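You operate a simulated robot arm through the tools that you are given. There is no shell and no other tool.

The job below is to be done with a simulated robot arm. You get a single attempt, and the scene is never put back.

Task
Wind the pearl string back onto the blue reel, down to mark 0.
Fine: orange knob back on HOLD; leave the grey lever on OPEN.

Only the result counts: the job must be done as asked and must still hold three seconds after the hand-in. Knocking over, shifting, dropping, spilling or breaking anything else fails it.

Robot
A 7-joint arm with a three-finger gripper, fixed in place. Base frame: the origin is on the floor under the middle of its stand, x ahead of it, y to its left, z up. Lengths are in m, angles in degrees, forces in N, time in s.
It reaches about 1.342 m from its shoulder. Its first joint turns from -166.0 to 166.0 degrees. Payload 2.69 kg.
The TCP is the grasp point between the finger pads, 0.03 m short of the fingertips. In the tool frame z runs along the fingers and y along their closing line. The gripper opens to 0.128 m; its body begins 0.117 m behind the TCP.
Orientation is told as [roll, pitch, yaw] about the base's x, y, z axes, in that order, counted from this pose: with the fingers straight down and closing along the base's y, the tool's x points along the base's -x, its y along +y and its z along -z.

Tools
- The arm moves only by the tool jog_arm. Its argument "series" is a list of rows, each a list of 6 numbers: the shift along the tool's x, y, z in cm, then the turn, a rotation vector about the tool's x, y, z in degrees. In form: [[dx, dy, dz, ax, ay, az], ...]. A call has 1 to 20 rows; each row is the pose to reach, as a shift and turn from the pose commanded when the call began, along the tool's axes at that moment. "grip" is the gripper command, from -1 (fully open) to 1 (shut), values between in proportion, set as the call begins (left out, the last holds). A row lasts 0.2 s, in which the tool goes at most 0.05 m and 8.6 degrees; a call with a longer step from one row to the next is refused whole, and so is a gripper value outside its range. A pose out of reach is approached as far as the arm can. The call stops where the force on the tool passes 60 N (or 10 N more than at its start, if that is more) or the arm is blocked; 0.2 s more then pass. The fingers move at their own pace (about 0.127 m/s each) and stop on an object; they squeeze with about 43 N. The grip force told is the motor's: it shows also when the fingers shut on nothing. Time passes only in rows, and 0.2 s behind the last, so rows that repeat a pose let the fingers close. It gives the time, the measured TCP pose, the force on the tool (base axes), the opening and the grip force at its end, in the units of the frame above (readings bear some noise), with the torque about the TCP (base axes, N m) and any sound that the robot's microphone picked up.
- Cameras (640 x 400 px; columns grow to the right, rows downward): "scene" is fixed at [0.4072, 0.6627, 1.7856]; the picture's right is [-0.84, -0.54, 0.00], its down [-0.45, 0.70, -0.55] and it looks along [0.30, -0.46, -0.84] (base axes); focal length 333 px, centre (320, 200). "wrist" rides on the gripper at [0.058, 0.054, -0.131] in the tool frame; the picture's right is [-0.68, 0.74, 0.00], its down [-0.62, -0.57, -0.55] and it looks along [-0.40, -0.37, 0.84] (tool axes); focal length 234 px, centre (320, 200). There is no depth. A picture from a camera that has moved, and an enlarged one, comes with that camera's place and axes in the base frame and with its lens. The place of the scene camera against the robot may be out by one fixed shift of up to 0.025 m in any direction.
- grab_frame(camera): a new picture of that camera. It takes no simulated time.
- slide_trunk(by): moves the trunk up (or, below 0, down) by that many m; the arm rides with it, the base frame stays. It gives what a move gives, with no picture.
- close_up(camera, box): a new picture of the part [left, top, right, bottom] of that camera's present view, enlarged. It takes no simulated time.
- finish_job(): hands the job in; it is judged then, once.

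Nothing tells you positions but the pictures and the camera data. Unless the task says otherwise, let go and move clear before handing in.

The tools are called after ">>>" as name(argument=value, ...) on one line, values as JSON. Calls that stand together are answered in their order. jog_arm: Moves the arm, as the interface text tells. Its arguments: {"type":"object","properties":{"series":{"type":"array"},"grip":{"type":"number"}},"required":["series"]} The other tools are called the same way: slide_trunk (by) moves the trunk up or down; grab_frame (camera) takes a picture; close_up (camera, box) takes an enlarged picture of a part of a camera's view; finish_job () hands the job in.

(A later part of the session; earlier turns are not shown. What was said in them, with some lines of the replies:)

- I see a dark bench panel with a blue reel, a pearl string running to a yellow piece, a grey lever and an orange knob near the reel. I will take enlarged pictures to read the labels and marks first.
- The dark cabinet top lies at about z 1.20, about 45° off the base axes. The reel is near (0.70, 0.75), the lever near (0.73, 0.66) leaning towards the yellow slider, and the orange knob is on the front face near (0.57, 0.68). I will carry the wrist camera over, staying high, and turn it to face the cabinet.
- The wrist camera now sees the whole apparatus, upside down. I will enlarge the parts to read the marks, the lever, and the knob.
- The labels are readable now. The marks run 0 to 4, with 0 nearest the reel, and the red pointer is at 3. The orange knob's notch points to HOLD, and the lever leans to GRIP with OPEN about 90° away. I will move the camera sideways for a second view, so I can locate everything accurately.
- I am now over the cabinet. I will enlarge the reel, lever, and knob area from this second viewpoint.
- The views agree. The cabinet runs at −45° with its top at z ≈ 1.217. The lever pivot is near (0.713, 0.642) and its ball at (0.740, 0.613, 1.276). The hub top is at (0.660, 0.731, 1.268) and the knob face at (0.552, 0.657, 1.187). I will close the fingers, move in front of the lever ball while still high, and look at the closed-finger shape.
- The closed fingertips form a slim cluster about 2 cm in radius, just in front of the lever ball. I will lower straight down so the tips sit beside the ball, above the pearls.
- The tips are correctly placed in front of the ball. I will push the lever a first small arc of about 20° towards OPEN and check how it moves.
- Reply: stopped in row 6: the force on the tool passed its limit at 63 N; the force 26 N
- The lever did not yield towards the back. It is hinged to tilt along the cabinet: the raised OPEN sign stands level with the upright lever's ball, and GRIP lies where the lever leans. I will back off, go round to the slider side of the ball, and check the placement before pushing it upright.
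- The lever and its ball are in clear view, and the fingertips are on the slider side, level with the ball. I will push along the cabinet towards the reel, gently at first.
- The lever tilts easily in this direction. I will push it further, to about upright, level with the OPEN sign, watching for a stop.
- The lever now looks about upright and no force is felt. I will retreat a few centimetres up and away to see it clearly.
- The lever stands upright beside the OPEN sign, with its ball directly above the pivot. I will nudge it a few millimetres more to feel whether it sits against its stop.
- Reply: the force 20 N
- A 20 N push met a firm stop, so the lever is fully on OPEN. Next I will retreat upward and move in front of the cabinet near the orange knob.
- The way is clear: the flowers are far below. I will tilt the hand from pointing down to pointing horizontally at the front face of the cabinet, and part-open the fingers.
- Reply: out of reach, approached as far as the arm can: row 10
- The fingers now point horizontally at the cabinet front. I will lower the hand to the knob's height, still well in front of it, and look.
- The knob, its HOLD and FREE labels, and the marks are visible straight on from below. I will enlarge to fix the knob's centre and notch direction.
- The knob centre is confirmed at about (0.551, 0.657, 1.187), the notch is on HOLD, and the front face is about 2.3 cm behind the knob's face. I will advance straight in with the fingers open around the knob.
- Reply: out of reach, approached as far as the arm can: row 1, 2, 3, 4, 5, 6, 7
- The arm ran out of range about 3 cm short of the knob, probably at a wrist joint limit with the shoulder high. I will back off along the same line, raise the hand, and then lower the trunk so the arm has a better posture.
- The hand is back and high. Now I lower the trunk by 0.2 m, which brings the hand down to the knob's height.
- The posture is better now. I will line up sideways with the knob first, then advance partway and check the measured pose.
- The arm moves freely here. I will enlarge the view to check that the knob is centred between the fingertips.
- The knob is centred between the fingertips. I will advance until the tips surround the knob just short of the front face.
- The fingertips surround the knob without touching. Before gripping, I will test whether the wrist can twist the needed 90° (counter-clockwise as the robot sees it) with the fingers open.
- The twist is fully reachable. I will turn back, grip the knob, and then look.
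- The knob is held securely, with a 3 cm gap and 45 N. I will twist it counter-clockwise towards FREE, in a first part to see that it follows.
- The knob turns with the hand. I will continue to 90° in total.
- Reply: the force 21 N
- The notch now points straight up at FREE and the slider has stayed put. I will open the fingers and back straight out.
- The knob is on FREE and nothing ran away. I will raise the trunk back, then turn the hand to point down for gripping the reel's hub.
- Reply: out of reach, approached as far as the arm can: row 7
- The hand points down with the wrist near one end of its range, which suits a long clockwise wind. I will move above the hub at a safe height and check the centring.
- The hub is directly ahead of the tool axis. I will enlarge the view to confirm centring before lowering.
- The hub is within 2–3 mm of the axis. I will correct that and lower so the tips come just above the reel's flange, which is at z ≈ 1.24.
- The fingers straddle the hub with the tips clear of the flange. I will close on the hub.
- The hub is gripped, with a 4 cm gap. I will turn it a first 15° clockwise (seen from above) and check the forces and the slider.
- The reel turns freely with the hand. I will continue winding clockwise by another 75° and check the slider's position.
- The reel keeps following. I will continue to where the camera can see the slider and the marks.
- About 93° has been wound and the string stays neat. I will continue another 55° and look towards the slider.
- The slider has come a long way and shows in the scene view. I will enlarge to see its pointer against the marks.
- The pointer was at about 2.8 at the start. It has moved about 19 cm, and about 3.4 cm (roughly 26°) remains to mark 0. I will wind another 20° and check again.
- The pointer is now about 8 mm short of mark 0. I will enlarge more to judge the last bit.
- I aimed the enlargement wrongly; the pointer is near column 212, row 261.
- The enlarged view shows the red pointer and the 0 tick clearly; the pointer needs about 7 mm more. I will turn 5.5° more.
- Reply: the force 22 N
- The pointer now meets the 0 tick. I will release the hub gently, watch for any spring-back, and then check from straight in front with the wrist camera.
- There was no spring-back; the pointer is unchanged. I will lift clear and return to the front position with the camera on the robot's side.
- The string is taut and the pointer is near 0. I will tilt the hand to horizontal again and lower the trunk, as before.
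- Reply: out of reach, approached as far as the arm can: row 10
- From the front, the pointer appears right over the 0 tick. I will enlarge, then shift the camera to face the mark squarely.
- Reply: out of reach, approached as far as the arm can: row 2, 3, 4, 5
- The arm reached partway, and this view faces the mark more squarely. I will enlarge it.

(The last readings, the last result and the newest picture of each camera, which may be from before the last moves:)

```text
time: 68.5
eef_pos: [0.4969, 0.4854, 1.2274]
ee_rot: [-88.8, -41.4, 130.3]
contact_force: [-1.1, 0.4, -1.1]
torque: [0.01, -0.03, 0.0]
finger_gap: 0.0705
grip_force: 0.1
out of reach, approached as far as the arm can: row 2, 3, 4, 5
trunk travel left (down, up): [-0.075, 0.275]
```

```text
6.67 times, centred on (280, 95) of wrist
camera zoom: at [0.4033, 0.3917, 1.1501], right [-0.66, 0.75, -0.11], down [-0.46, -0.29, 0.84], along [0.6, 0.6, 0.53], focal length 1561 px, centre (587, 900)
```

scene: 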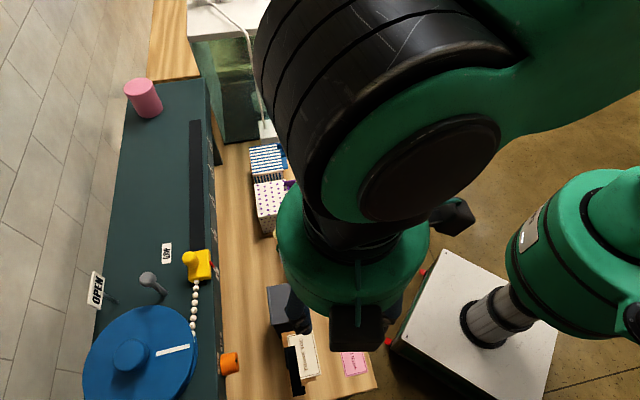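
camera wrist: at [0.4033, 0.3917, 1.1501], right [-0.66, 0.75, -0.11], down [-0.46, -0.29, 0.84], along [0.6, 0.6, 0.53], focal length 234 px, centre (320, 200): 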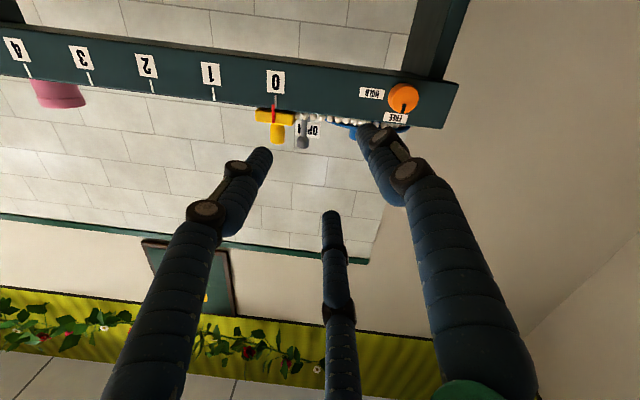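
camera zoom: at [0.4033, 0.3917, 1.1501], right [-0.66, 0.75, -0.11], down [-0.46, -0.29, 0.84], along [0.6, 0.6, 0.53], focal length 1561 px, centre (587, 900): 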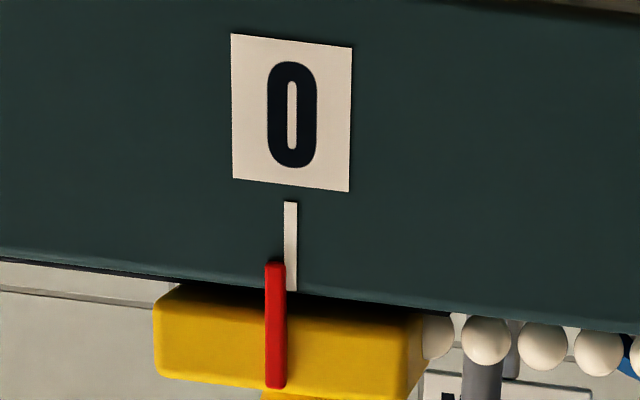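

The pointer is about 2.5–3 mm short of the 0 tick, so I will go back and wind about 2° more before locking. First I raise the trunk and turn the hand down again.

>>> slide_trunk(by=0.2)

>>> jog_arm(series=[[0, 0, 0, -5.6, 4.9, 0], [0, 0, 0, -11.1, 9.8, 0], [0, 0, 0, -16.7, 14.7, 0], [0, 0, 0, -22.3, 19.6, 0], [0, 0, 0, -27.8, 24.5, 0], [0, 0, 0, -33.4, 29.4, 0], [0, 0, 0, -39, 34.4, 0], [0, 0, 0, -44.5, 39.3, 0], [0, 0, 0, -50.1, 44.2, 0], [0, 0, 0, -55.7, 49.1, 0], [0, 0, 0, -61.2, 54, 0], [0, 0, 0, -66.8, 58.9, 0]])

```text
time: 70.6
eef_pos: [0.4984, 0.4858, 1.4261]
ee_rot: [-88.9, -41.4, 130.4]
contact_force: [0.1, -0.9, 0.5]
torque: [0.0, -0.01, 0.01]
finger_gap: 0.0704
grip_force: 0.0
trunk travel left (down, up): [-0.275, 0.075]
```

```text
time: 73.2
eef_pos: [0.4975, 0.4847, 1.4273]
ee_rot: [0.0, 0.1, 89.7]
contact_force: [0.1, -0.5, -0.8]
torque: [0.0, -0.05, 0.04]
finger_gap: 0.0705
grip_force: 0.0
out of reach, approached as far as the arm can: row 5, 6
trunk travel left (down, up): [-0.275, 0.075]
```

The hand points down cleanly. I will move back above the hub.

>>> jog_arm(series=[[-2.5, -1.6, 0, 0, 0, 0], [-5, -3.2, 0, 0, 0, 0], [-7.5, -4.9, 0, 0, 0, 0], [-10, -6.5, 0, 0, 0, 0], [-12.5, -8.1, 0.5, 0, 0, 0], [-15, -9.8, 1, 0, 0, 0], [-17.5, -11.4, 1.5, 0, 0, 0], [-20, -13, 2, 0, 0, 0], [-22.5, -14.7, 2.4, 0, 0, 0], [-24.76, -16.18, 2.7, 0, 0, 0]])

>>> close_up(camera="wrist", box=[230, 40, 410, 190])

>>> close_up(camera="scene", box=[196, 250, 228, 275])

```text
time: 75.4
eef_pos: [0.6613, 0.7344, 1.3998]
ee_rot: [0.0, -0.1, 89.7]
contact_force: [0.6, 0.0, -0.8]
torque: [0.0, 0.05, -0.03]
finger_gap: 0.0704
grip_force: 0.0
trunk travel left (down, up): [-0.275, 0.075]
```

```text
2.67 times, centred on (320, 115) of wrist
camera zoom: at [0.6069, 0.6753, 1.5301], right [-0.73, 0.68, 0.0], down [0.57, 0.61, 0.55], along [0.37, 0.4, -0.84], focal length 624 px, centre (320, 427)
```

zoom: 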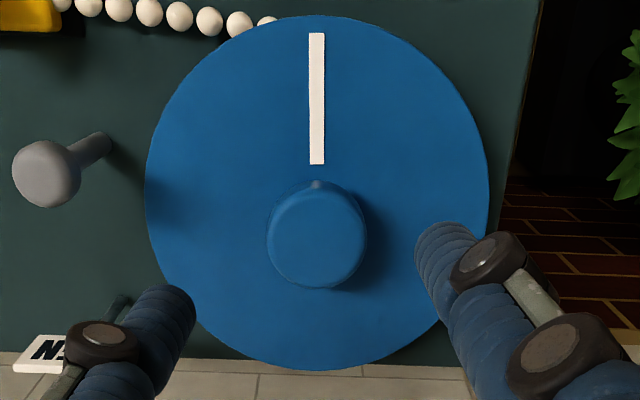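

```text
16.00 times, centred on (212, 262) of scene
camera zoom: at [0.4072, 0.6627, 1.7856], right [-0.84, -0.54, 0.0], down [-0.45, 0.7, -0.55], along [0.3, -0.46, -0.84], focal length 5330 px, centre (2048, -800)
```

zoom: 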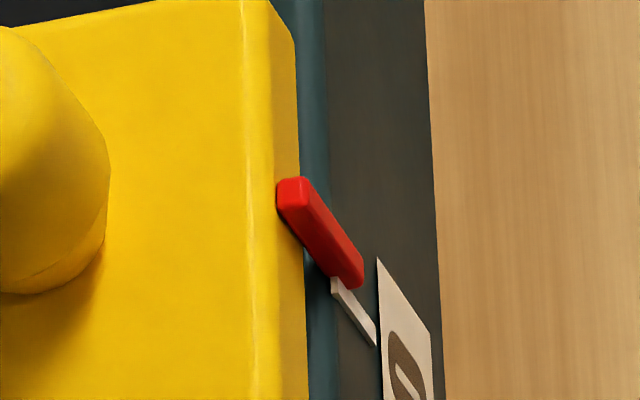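

The view is as before: the pointer is unchanged and the hub is nearly centred. I will lower onto the hub and grip.

>>> jog_arm(series=[[0.2, 0.1, 2.5, 0, 0, 0], [0.2, 0.1, 5, 0, 0, 0], [0.2, 0.1, 7.5, 0, 0, 0], [0.2, 0.1, 9.5, 0, 0, 0], [0.2, 0.1, 11, 0, 0, 0], [0.2, 0.1, 12.1, 0, 0, 0]])

>>> jog_arm(series=[[0, 0, 0, 0, 0, 0], [0, 0, 0, 0, 0, 0], [0, 0, 0, 0, 0, 0], [0, 0, 0, 0, 0, 0]], grip=1)

>>> close_up(camera="scene", box=[196, 250, 228, 275])

```text
time: 76.8
eef_pos: [0.6594, 0.7313, 1.2818]
ee_rot: [-0.1, -0.1, 89.6]
contact_force: [-0.2, 0.3, -0.8]
torque: [0.0, 0.01, -0.02]
finger_gap: 0.0704
grip_force: 0.2
trunk travel left (down, up): [-0.275, 0.075]
```

```text
time: 77.8
eef_pos: [0.6608, 0.7327, 1.2813]
ee_rot: [-0.1, -0.1, 89.8]
contact_force: [16.4, 9.4, 2.3]
torque: [0.27, -0.63, 0.05]
finger_gap: 0.04
grip_force: 45.2
trunk travel left (down, up): [-0.275, 0.075]
```

```text
16.00 times, centred on (212, 262) of scene
camera zoom: at [0.4072, 0.6627, 1.7856], right [-0.84, -0.54, 0.0], down [-0.45, 0.7, -0.55], along [0.3, -0.46, -0.84], focal length 5330 px, centre (2048, -800)
```

zoom: 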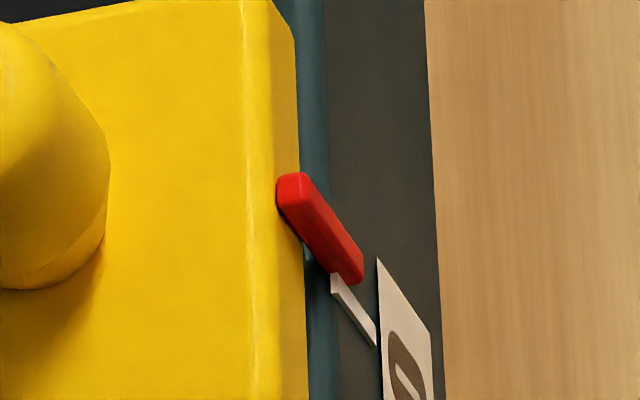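

Gripping moved the pointer back by about half a millimetre. I will turn clockwise 2.5° and check.

>>> jog_arm(series=[[0, 0, 0, 0, 0, 1.2], [0, 0, 0, 0, 0, 2.5], [0, 0, 0, 0, 0, 2.5]])

>>> close_up(camera="scene", box=[196, 250, 228, 275])

```text
time: 78.6
eef_pos: [0.661, 0.7309, 1.2807]
ee_rot: [0.0, -0.1, 87.1]
contact_force: [22.5, 12.0, 11.8]
torque: [0.04, -0.5, 0.31]
finger_gap: 0.0398
grip_force: 45.3
trunk travel left (down, up): [-0.275, 0.075]
```

```text
16.00 times, centred on (212, 262) of scene
camera zoom: at [0.4072, 0.6627, 1.7856], right [-0.84, -0.54, 0.0], down [-0.45, 0.7, -0.55], along [0.3, -0.46, -0.84], focal length 5330 px, centre (2048, -800)
```

zoom: 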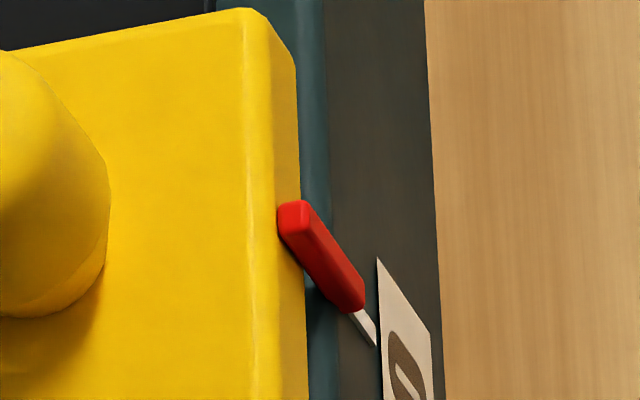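

The pointer has moved about 3 mm to where I want it. I will release the hub and check for any shift.

>>> jog_arm(series=[[0, 0, 0, 0, 0, 0], [0, 0, 0, 0, 0, 0], [0, 0, 0, 0, 0, 0]], grip=-0.1)

>>> close_up(camera="scene", box=[196, 250, 228, 275])

```text
time: 79.4
eef_pos: [0.6593, 0.7316, 1.2802]
ee_rot: [-0.1, 0.0, 87.2]
contact_force: [0.2, 0.1, 0.9]
torque: [-0.02, 0.0, 0.03]
finger_gap: 0.0706
grip_force: 0.0
trunk travel left (down, up): [-0.275, 0.075]
```

```text
16.00 times, centred on (212, 262) of scene
camera zoom: at [0.4072, 0.6627, 1.7856], right [-0.84, -0.54, 0.0], down [-0.45, 0.7, -0.55], along [0.3, -0.46, -0.84], focal length 5330 px, centre (2048, -800)
```

zoom: 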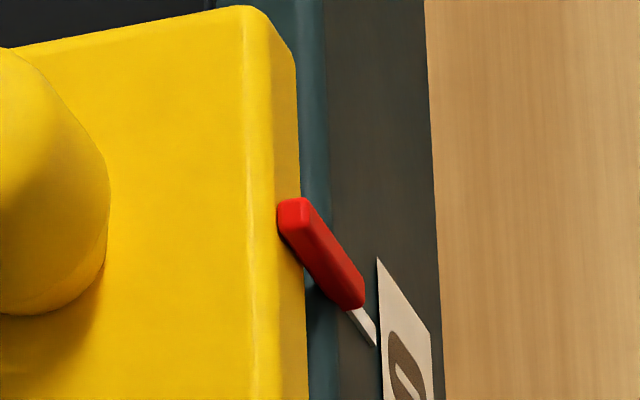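

The pointer is steady at 0. I will lift clear and return to the front position, to put the knob back on HOLD.

>>> jog_arm(series=[[0, 0, -3, 0, 0, 0], [0, 0, -6, 0, 0, 0], [0, 0, -9.5, 0, 0, 0], [0, 0, -12.7, 0, 0, 0], [1.9, 2.1, -12.7, 0, 0, -1], [3.8, 4.2, -12.7, 0, 0, -2], [5.7, 6.3, -12.7, 0, 0, -3], [7.7, 8.4, -12.7, 0, 0, -4], [9.6, 10.5, -12.7, 0, 0, -5], [11.5, 12.6, -12.7, 0, 0, -6], [13.4, 14.7, -12.7, 0, 0, -6], [15.3, 16.8, -12.7, 0, 0, -6], [17.2, 18.9, -12.7, 0, 0, -6], [19.15, 21, -12.7, 0, 0, -6]])

>>> close_up(camera="scene", box=[196, 250, 228, 275])

```text
time: 82.4
eef_pos: [0.441, 0.5485, 1.4083]
ee_rot: [-0.1, -0.2, 93.3]
contact_force: [0.9, 0.3, 0.5]
torque: [0.0, 0.01, -0.01]
finger_gap: 0.0704
grip_force: 0.1
trunk travel left (down, up): [-0.275, 0.075]
```

```text
16.00 times, centred on (212, 262) of scene
camera zoom: at [0.4072, 0.6627, 1.7856], right [-0.84, -0.54, 0.0], down [-0.45, 0.7, -0.55], along [0.3, -0.46, -0.84], focal length 5330 px, centre (2048, -800)
```

zoom: 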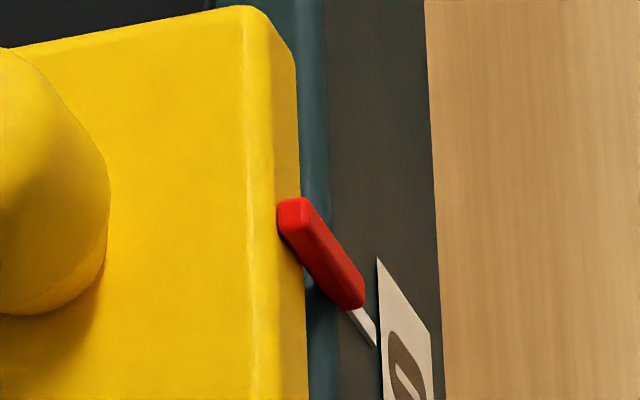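

The pointer stayed put. I will tilt the hand to horizontal and lower the trunk again.

>>> jog_arm(series=[[0, 0, 0, 5.6, -5.0, 0], [0, 0, 0, 11.2, -9.9, 0], [0, 0, 0, 16.8, -14.9, 0], [0, 0, 0, 22.5, -19.9, 0], [0, 0, 0, 28.1, -24.9, 0], [0, 0, 0, 33.7, -29.9, 0], [0, 0, 0, 39.3, -34.8, 0], [0, 0, 0, 44.9, -39.8, 0], [0, 0, 0, 50.5, -44.8, 0], [0, 0, 0, 56.2, -49.8, 0], [0, 0, 0, 61.7, -54.7, 0], [0, 0, 0, 67.3, -59.7, 0]])

>>> slide_trunk(by=-0.2)

>>> grab_frame(camera="wrist")

>>> close_up(camera="wrist", box=[170, 70, 240, 130])

```text
time: 85.0
eef_pos: [0.4415, 0.55, 1.4072]
ee_rot: [-90.4, -41.6, 135.0]
contact_force: [-0.2, 0.0, -1.1]
torque: [0.04, -0.03, 0.0]
finger_gap: 0.0706
grip_force: 0.1
out of reach, approached as far as the arm can: row 10
trunk travel left (down, up): [-0.275, 0.075]
```

```text
time: 87.2
eef_pos: [0.4418, 0.5489, 1.2077]
ee_rot: [-90.2, -41.6, 134.9]
contact_force: [-1.0, 0.6, -0.6]
torque: [0.01, 0.0, -0.01]
finger_gap: 0.0704
grip_force: 0.1
trunk travel left (down, up): [-0.075, 0.275]
```

```text
taken
camera wrist: at [0.3532, 0.4505, 1.1278], right [-0.7, 0.71, -0.1], down [-0.45, -0.33, 0.83], along [0.55, 0.63, 0.55], focal length 234 px, centre (320, 200)
```

wrist: 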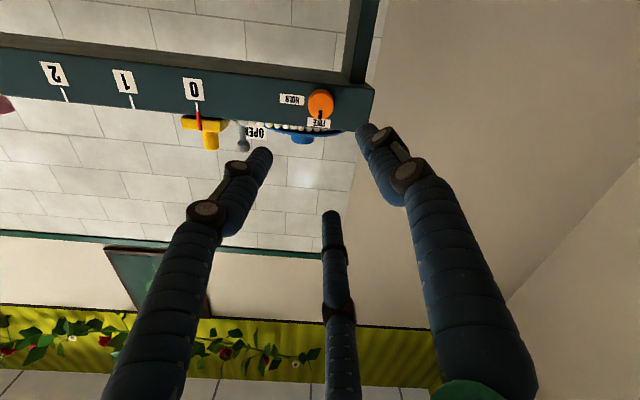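

```text
6.67 times, centred on (205, 100) of wrist
camera zoom: at [0.3532, 0.4505, 1.1278], right [-0.7, 0.71, -0.1], down [-0.45, -0.33, 0.83], along [0.55, 0.63, 0.55], focal length 1561 px, centre (1087, 867)
```

zoom: 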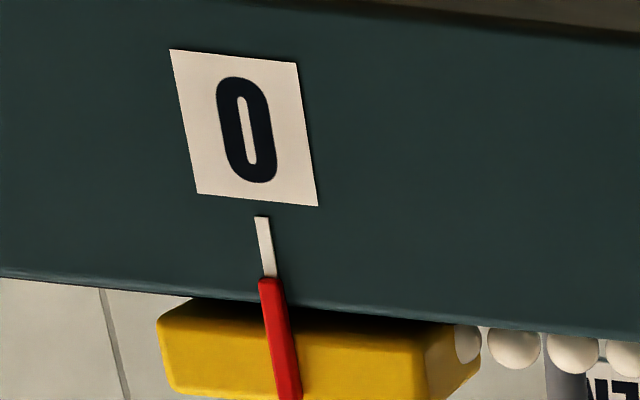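

The pointer now lines up exactly with the 0 tick. I will move down to the knob's height and advance partway.

>>> jog_arm(series=[[0.7, 0.75, 0, 0, 0, 0], [1.32, 1.49, 1, 0, 0, 0], [1.32, 1.49, 3.5, 0, 0, 0], [1.32, 1.49, 6, 0, 0, 0], [1.32, 1.49, 8, 0, 0, 0], [1.32, 1.49, 10, 0, 0, 0]])

>>> close_up(camera="wrist", box=[240, 100, 400, 200])

```text
time: 88.6
eef_pos: [0.5116, 0.6189, 1.1872]
ee_rot: [-90.1, -41.6, 134.9]
contact_force: [0.5, 0.6, 0.0]
torque: [0.0, 0.05, 0.03]
finger_gap: 0.0704
grip_force: 0.1
trunk travel left (down, up): [-0.075, 0.275]
```

```text
4.00 times, centred on (320, 150) of wrist
camera zoom: at [0.4239, 0.5198, 1.1075], right [-0.7, 0.71, -0.1], down [-0.45, -0.33, 0.83], along [0.55, 0.63, 0.55], focal length 937 px, centre (320, 400)
```

zoom: 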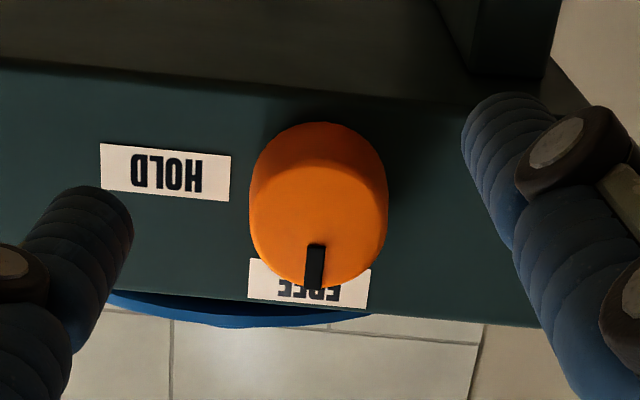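

The knob is centred, with its notch on FREE. I will advance until the tips surround the knob, then twist the open hand −90° so that the gripped turn runs through the range I already tested.

>>> jog_arm(series=[[0.06, 0.07, 1.5, 0, 0, 0], [0.06, 0.07, 3.0, 0, 0, 0], [0.06, 0.07, 3.7, 0, 0, 0], [0.06, 0.07, 4.1, 0, 0, 0]])

>>> jog_arm(series=[[0, 0, 0, 0, 0, -8], [0, 0, 0, 0, 0, -16], [0, 0, 0, 0, 0, -24], [0, 0, 0, 0, 0, -32], [0, 0, 0, 0, 0, -40], [0, 0, 0, 0, 0, -48], [0, 0, 0, 0, 0, -56], [0, 0, 0, 0, 0, -64], [0, 0, 0, 0, 0, -72], [0, 0, 0, 0, 0, -80], [0, 0, 0, 0, 0, -88], [0, 0, 0, 0, 0, -92]])

>>> close_up(camera="wrist", box=[240, 100, 400, 200])

>>> close_up(camera="scene", box=[150, 300, 330, 400])

```text
time: 89.6
eef_pos: [0.5412, 0.6483, 1.1867]
ee_rot: [-89.9, -41.6, 134.8]
contact_force: [0.2, -0.5, -0.3]
torque: [-0.02, 0.01, -0.01]
finger_gap: 0.0702
grip_force: 0.1
trunk travel left (down, up): [-0.075, 0.275]
```

```text
time: 92.2
eef_pos: [0.5412, 0.6481, 1.1858]
ee_rot: [-90.1, 50.5, 134.7]
contact_force: [0.7, 0.0, -0.1]
torque: [-0.01, 0.01, 0.0]
finger_gap: 0.0705
grip_force: 0.0
trunk travel left (down, up): [-0.075, 0.275]
```

```text
4.00 times, centred on (320, 150) of wrist
camera zoom: at [0.5028, 0.4991, 1.1964], right [0.1, -0.1, -0.99], down [-0.97, 0.2, -0.12], along [0.21, 0.97, -0.08], focal length 937 px, centre (320, 400)
```

zoom: 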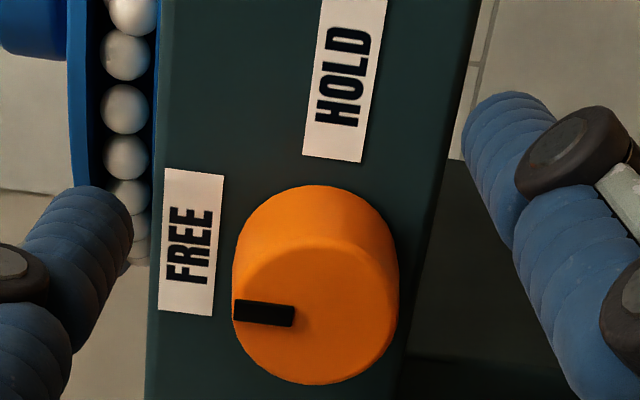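

```text
3.56 times, centred on (240, 350) of scene
camera zoom: at [0.4072, 0.6627, 1.7856], right [-0.84, -0.54, 0.0], down [-0.45, 0.7, -0.55], along [0.3, -0.46, -0.84], focal length 1184 px, centre (604, -333)
```

zoom: 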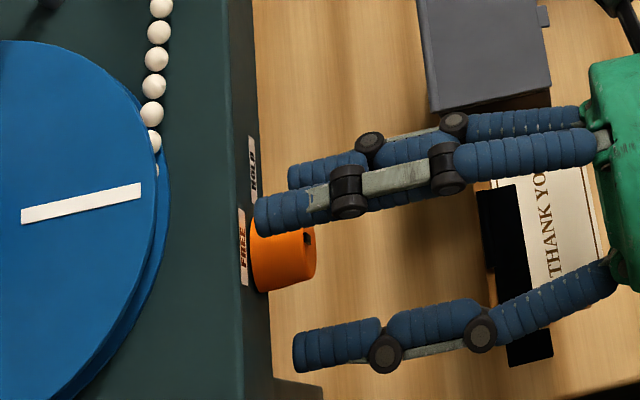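

The fingers surround the knob and the notch is on FREE. I will grip and turn it clockwise back to HOLD.

>>> jog_arm(series=[[0, 0, 0, 0, 0, 0], [0, 0, 0, 0, 0, 0], [0, 0, 0, 0, 0, 0], [0, 0, 0, 0, 0, 0]], grip=1)

>>> jog_arm(series=[[0, 0, 0, 0, 0, 7], [0, 0, 0, 0, 0, 14], [0, 0, 0, 0, 0, 21], [0, 0, 0, 0, 0, 28], [0, 0, 0, 0, 0, 35], [0, 0, 0, 0, 0, 42], [0, 0, 0, 0, 0, 49], [0, 0, 0, 0, 0, 56], [0, 0, 0, 0, 0, 63], [0, 0, 0, 0, 0, 70], [0, 0, 0, 0, 0, 77], [0, 0, 0, 0, 0, 84], [0, 0, 0, 0, 0, 90]])

>>> close_up(camera="wrist", box=[240, 100, 400, 200])

>>> close_up(camera="scene", box=[196, 250, 228, 275])

```text
time: 93.2
eef_pos: [0.5411, 0.6483, 1.1857]
ee_rot: [-90.2, 50.4, 134.6]
contact_force: [4.0, -2.2, 3.1]
torque: [0.11, -0.07, -0.2]
finger_gap: 0.0299
grip_force: 44.8
trunk travel left (down, up): [-0.075, 0.275]
```

```text
time: 96.0
eef_pos: [0.5399, 0.6482, 1.187]
ee_rot: [-90.1, -39.7, 134.9]
contact_force: [3.0, -11.7, 2.2]
torque: [0.01, -0.04, -0.32]
finger_gap: 0.0298
grip_force: 44.8
trunk travel left (down, up): [-0.075, 0.275]
```

```text
4.00 times, centred on (320, 150) of wrist
camera zoom: at [0.4554, 0.5472, 1.1076], right [-0.7, 0.7, -0.13], down [-0.47, -0.31, 0.83], along [0.54, 0.64, 0.55], focal length 937 px, centre (320, 400)
```

zoom: 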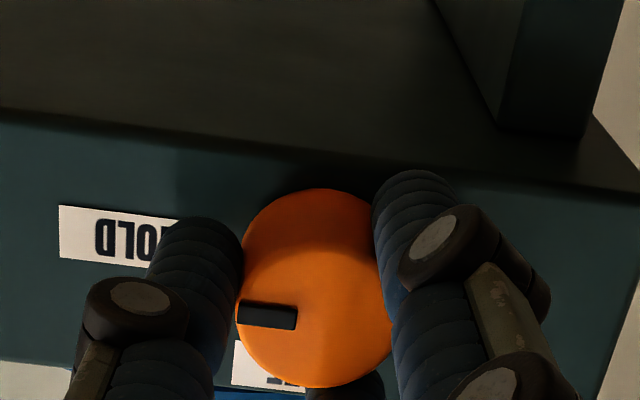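

```text
16.00 times, centred on (212, 262) of scene
camera zoom: at [0.4072, 0.6627, 1.7856], right [-0.84, -0.54, 0.0], down [-0.45, 0.7, -0.55], along [0.3, -0.46, -0.84], focal length 5330 px, centre (2048, -800)
```

zoom: 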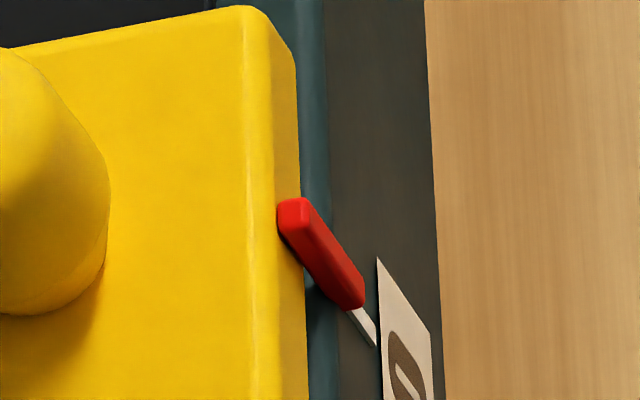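

The knob follows and is about 2° short of its original HOLD position; the pointer is still on 0. I will turn the last bit.

>>> jog_arm(series=[[0, 0, 0, 0, 0, 1.5], [0, 0, 0, 0, 0, 2.8], [0, 0, 0, 0, 0, 2.8]])

>>> jog_arm(series=[[0, 0, 0, 0, 0, 0], [0, 0, 0, 0, 0, 0], [0, 0, 0, 0, 0, 0]], grip=-0.1)

>>> close_up(camera="wrist", box=[240, 100, 400, 200])

```text
time: 96.8
eef_pos: [0.5421, 0.6472, 1.1868]
ee_rot: [-90.2, -42.4, 134.8]
contact_force: [2.1, -15.6, 2.0]
torque: [-0.23, -0.36, -0.4]
finger_gap: 0.0299
grip_force: 45.3
trunk travel left (down, up): [-0.075, 0.275]
```

```text
time: 97.6
eef_pos: [0.5402, 0.6481, 1.1876]
ee_rot: [-90.1, -42.3, 134.8]
contact_force: [-1.0, -0.1, -0.5]
torque: [0.0, 0.0, -0.01]
finger_gap: 0.0706
grip_force: 0.1
trunk travel left (down, up): [-0.075, 0.275]
```

```text
4.00 times, centred on (320, 150) of wrist
camera zoom: at [0.4526, 0.5507, 1.1069], right [-0.7, 0.71, -0.09], down [-0.44, -0.33, 0.83], along [0.56, 0.62, 0.55], focal length 937 px, centre (320, 400)
```

zoom: 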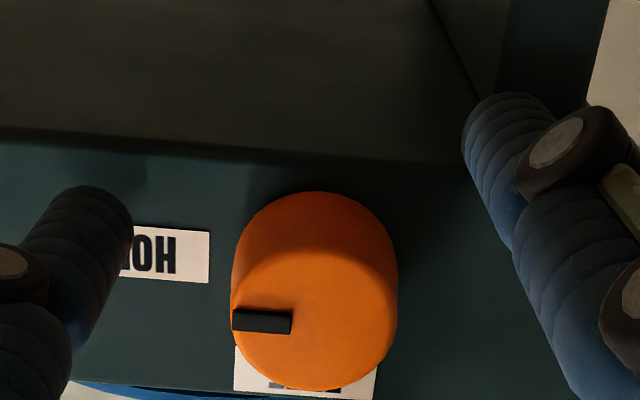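

The knob met its stop and the notch looks just as it did at the start, on HOLD. I will back straight out and check everything.

>>> jog_arm(series=[[0, 0, -2, 0, 0, 0], [0, 0, -4.5, 0, 0, 0], [0, 0, -7, 0, 0, 0], [0, 0, -10, 0, 0, 0], [0, 0, -13, 0, 0, 0], [0, 0, -15, 0, 0, 0]])

>>> grab_frame(camera="wrist")

>>> grab_frame(camera="scene")

>>> close_up(camera="scene", box=[70, 220, 270, 400])

>>> close_up(camera="wrist", box=[170, 70, 380, 160])

>>> close_up(camera="scene", box=[196, 250, 228, 275])

```text
time: 99.0
eef_pos: [0.4332, 0.5436, 1.187]
ee_rot: [-90.2, -42.5, 134.9]
contact_force: [-0.9, -0.2, -0.3]
torque: [0.01, 0.01, 0.01]
finger_gap: 0.0704
grip_force: 0.1
trunk travel left (down, up): [-0.075, 0.275]
```

```text
taken
camera wrist: at [0.3452, 0.4453, 1.1073], right [-0.7, 0.71, -0.09], down [-0.44, -0.34, 0.83], along [0.56, 0.62, 0.55], focal length 234 px, centre (320, 200)
```

wrist: 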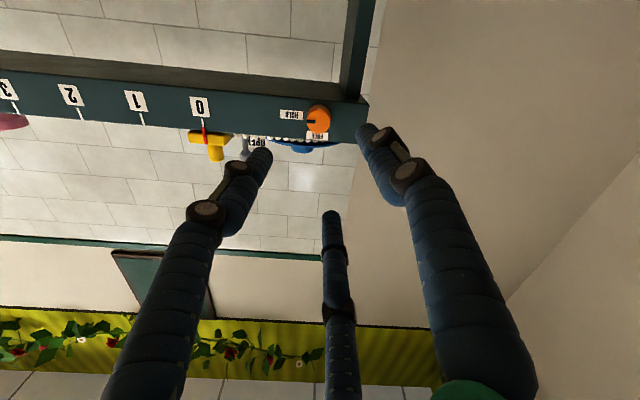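

```text
taken
```

scene: 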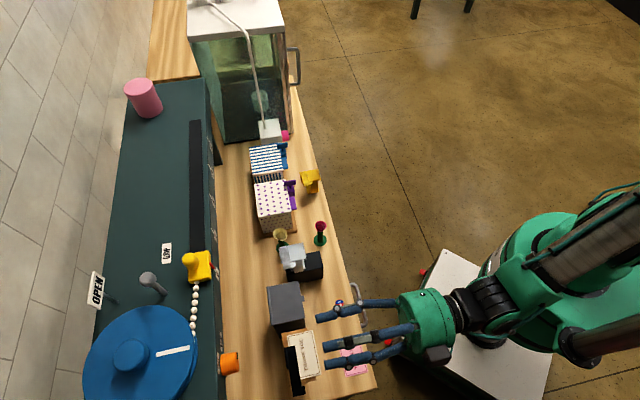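

```text
2.22 times, centred on (170, 310) of scene
camera zoom: at [0.4072, 0.6627, 1.7856], right [-0.84, -0.54, 0.0], down [-0.45, 0.7, -0.55], along [0.3, -0.46, -0.84], focal length 740 px, centre (653, -44)
```

zoom: 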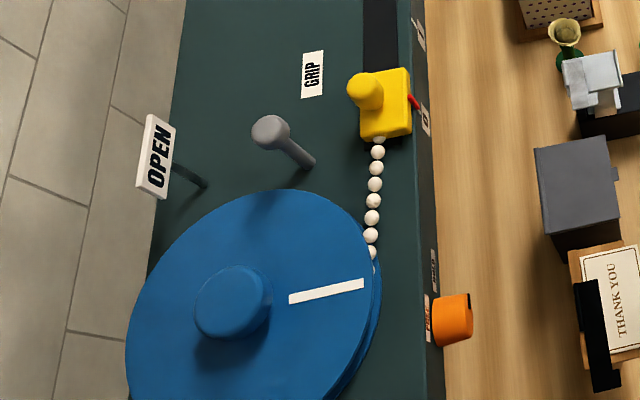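

```text
3.05 times, centred on (275, 115) of wrist
camera zoom: at [0.3452, 0.4453, 1.1073], right [-0.7, 0.71, -0.09], down [-0.44, -0.34, 0.83], along [0.56, 0.62, 0.55], focal length 714 px, centre (457, 459)
```

zoom: 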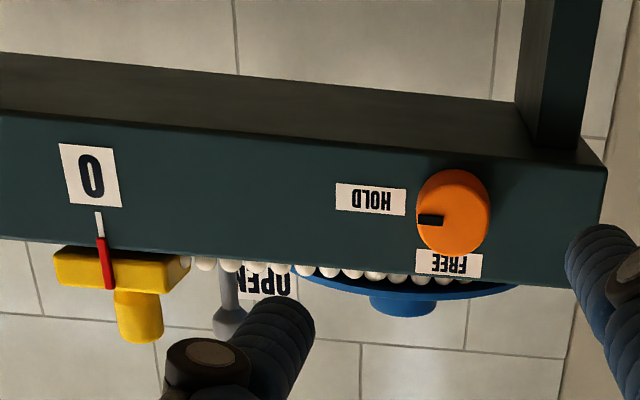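

```text
16.00 times, centred on (212, 262) of scene
camera zoom: at [0.4072, 0.6627, 1.7856], right [-0.84, -0.54, 0.0], down [-0.45, 0.7, -0.55], along [0.3, -0.46, -0.84], focal length 5330 px, centre (2048, -800)
```

zoom: 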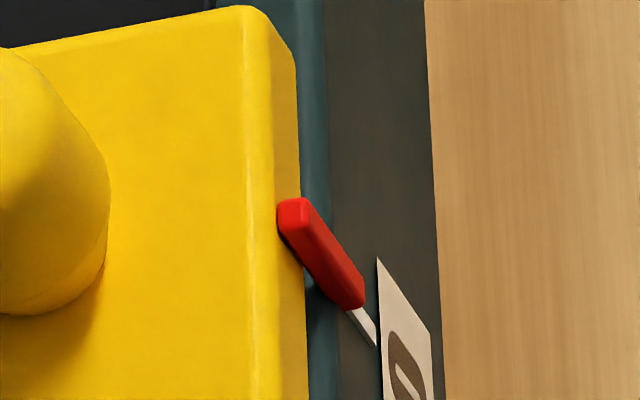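

Everything is as asked: the pointer sits on mark 0, the orange knob is on HOLD, the grey lever is upright on OPEN, and the other objects are undisturbed. The hand is clear, so I am handing in.

>>> finish_job()

```text
The job is handed in.
```

The job is handed in. The pearl string is wound back onto the blue reel, with the red pointer lined up on mark 0. The orange knob is back on HOLD, turned until it met its stop, and the grey lever stands upright against its stop at OPEN.

- **Lever:** it started on GRIP. My first push went the wrong way and it didn't move; I then tilted it along the cabinet to OPEN.
- **Pointer:** the first wind stopped about 3 mm short of 0, so I went back and turned the reel a little more. It didn't move when I let go of the reel or when I set HOLD.
- **Everything else:** the last pictures show nothing else knocked or moved, and the hand is clear of the reel.
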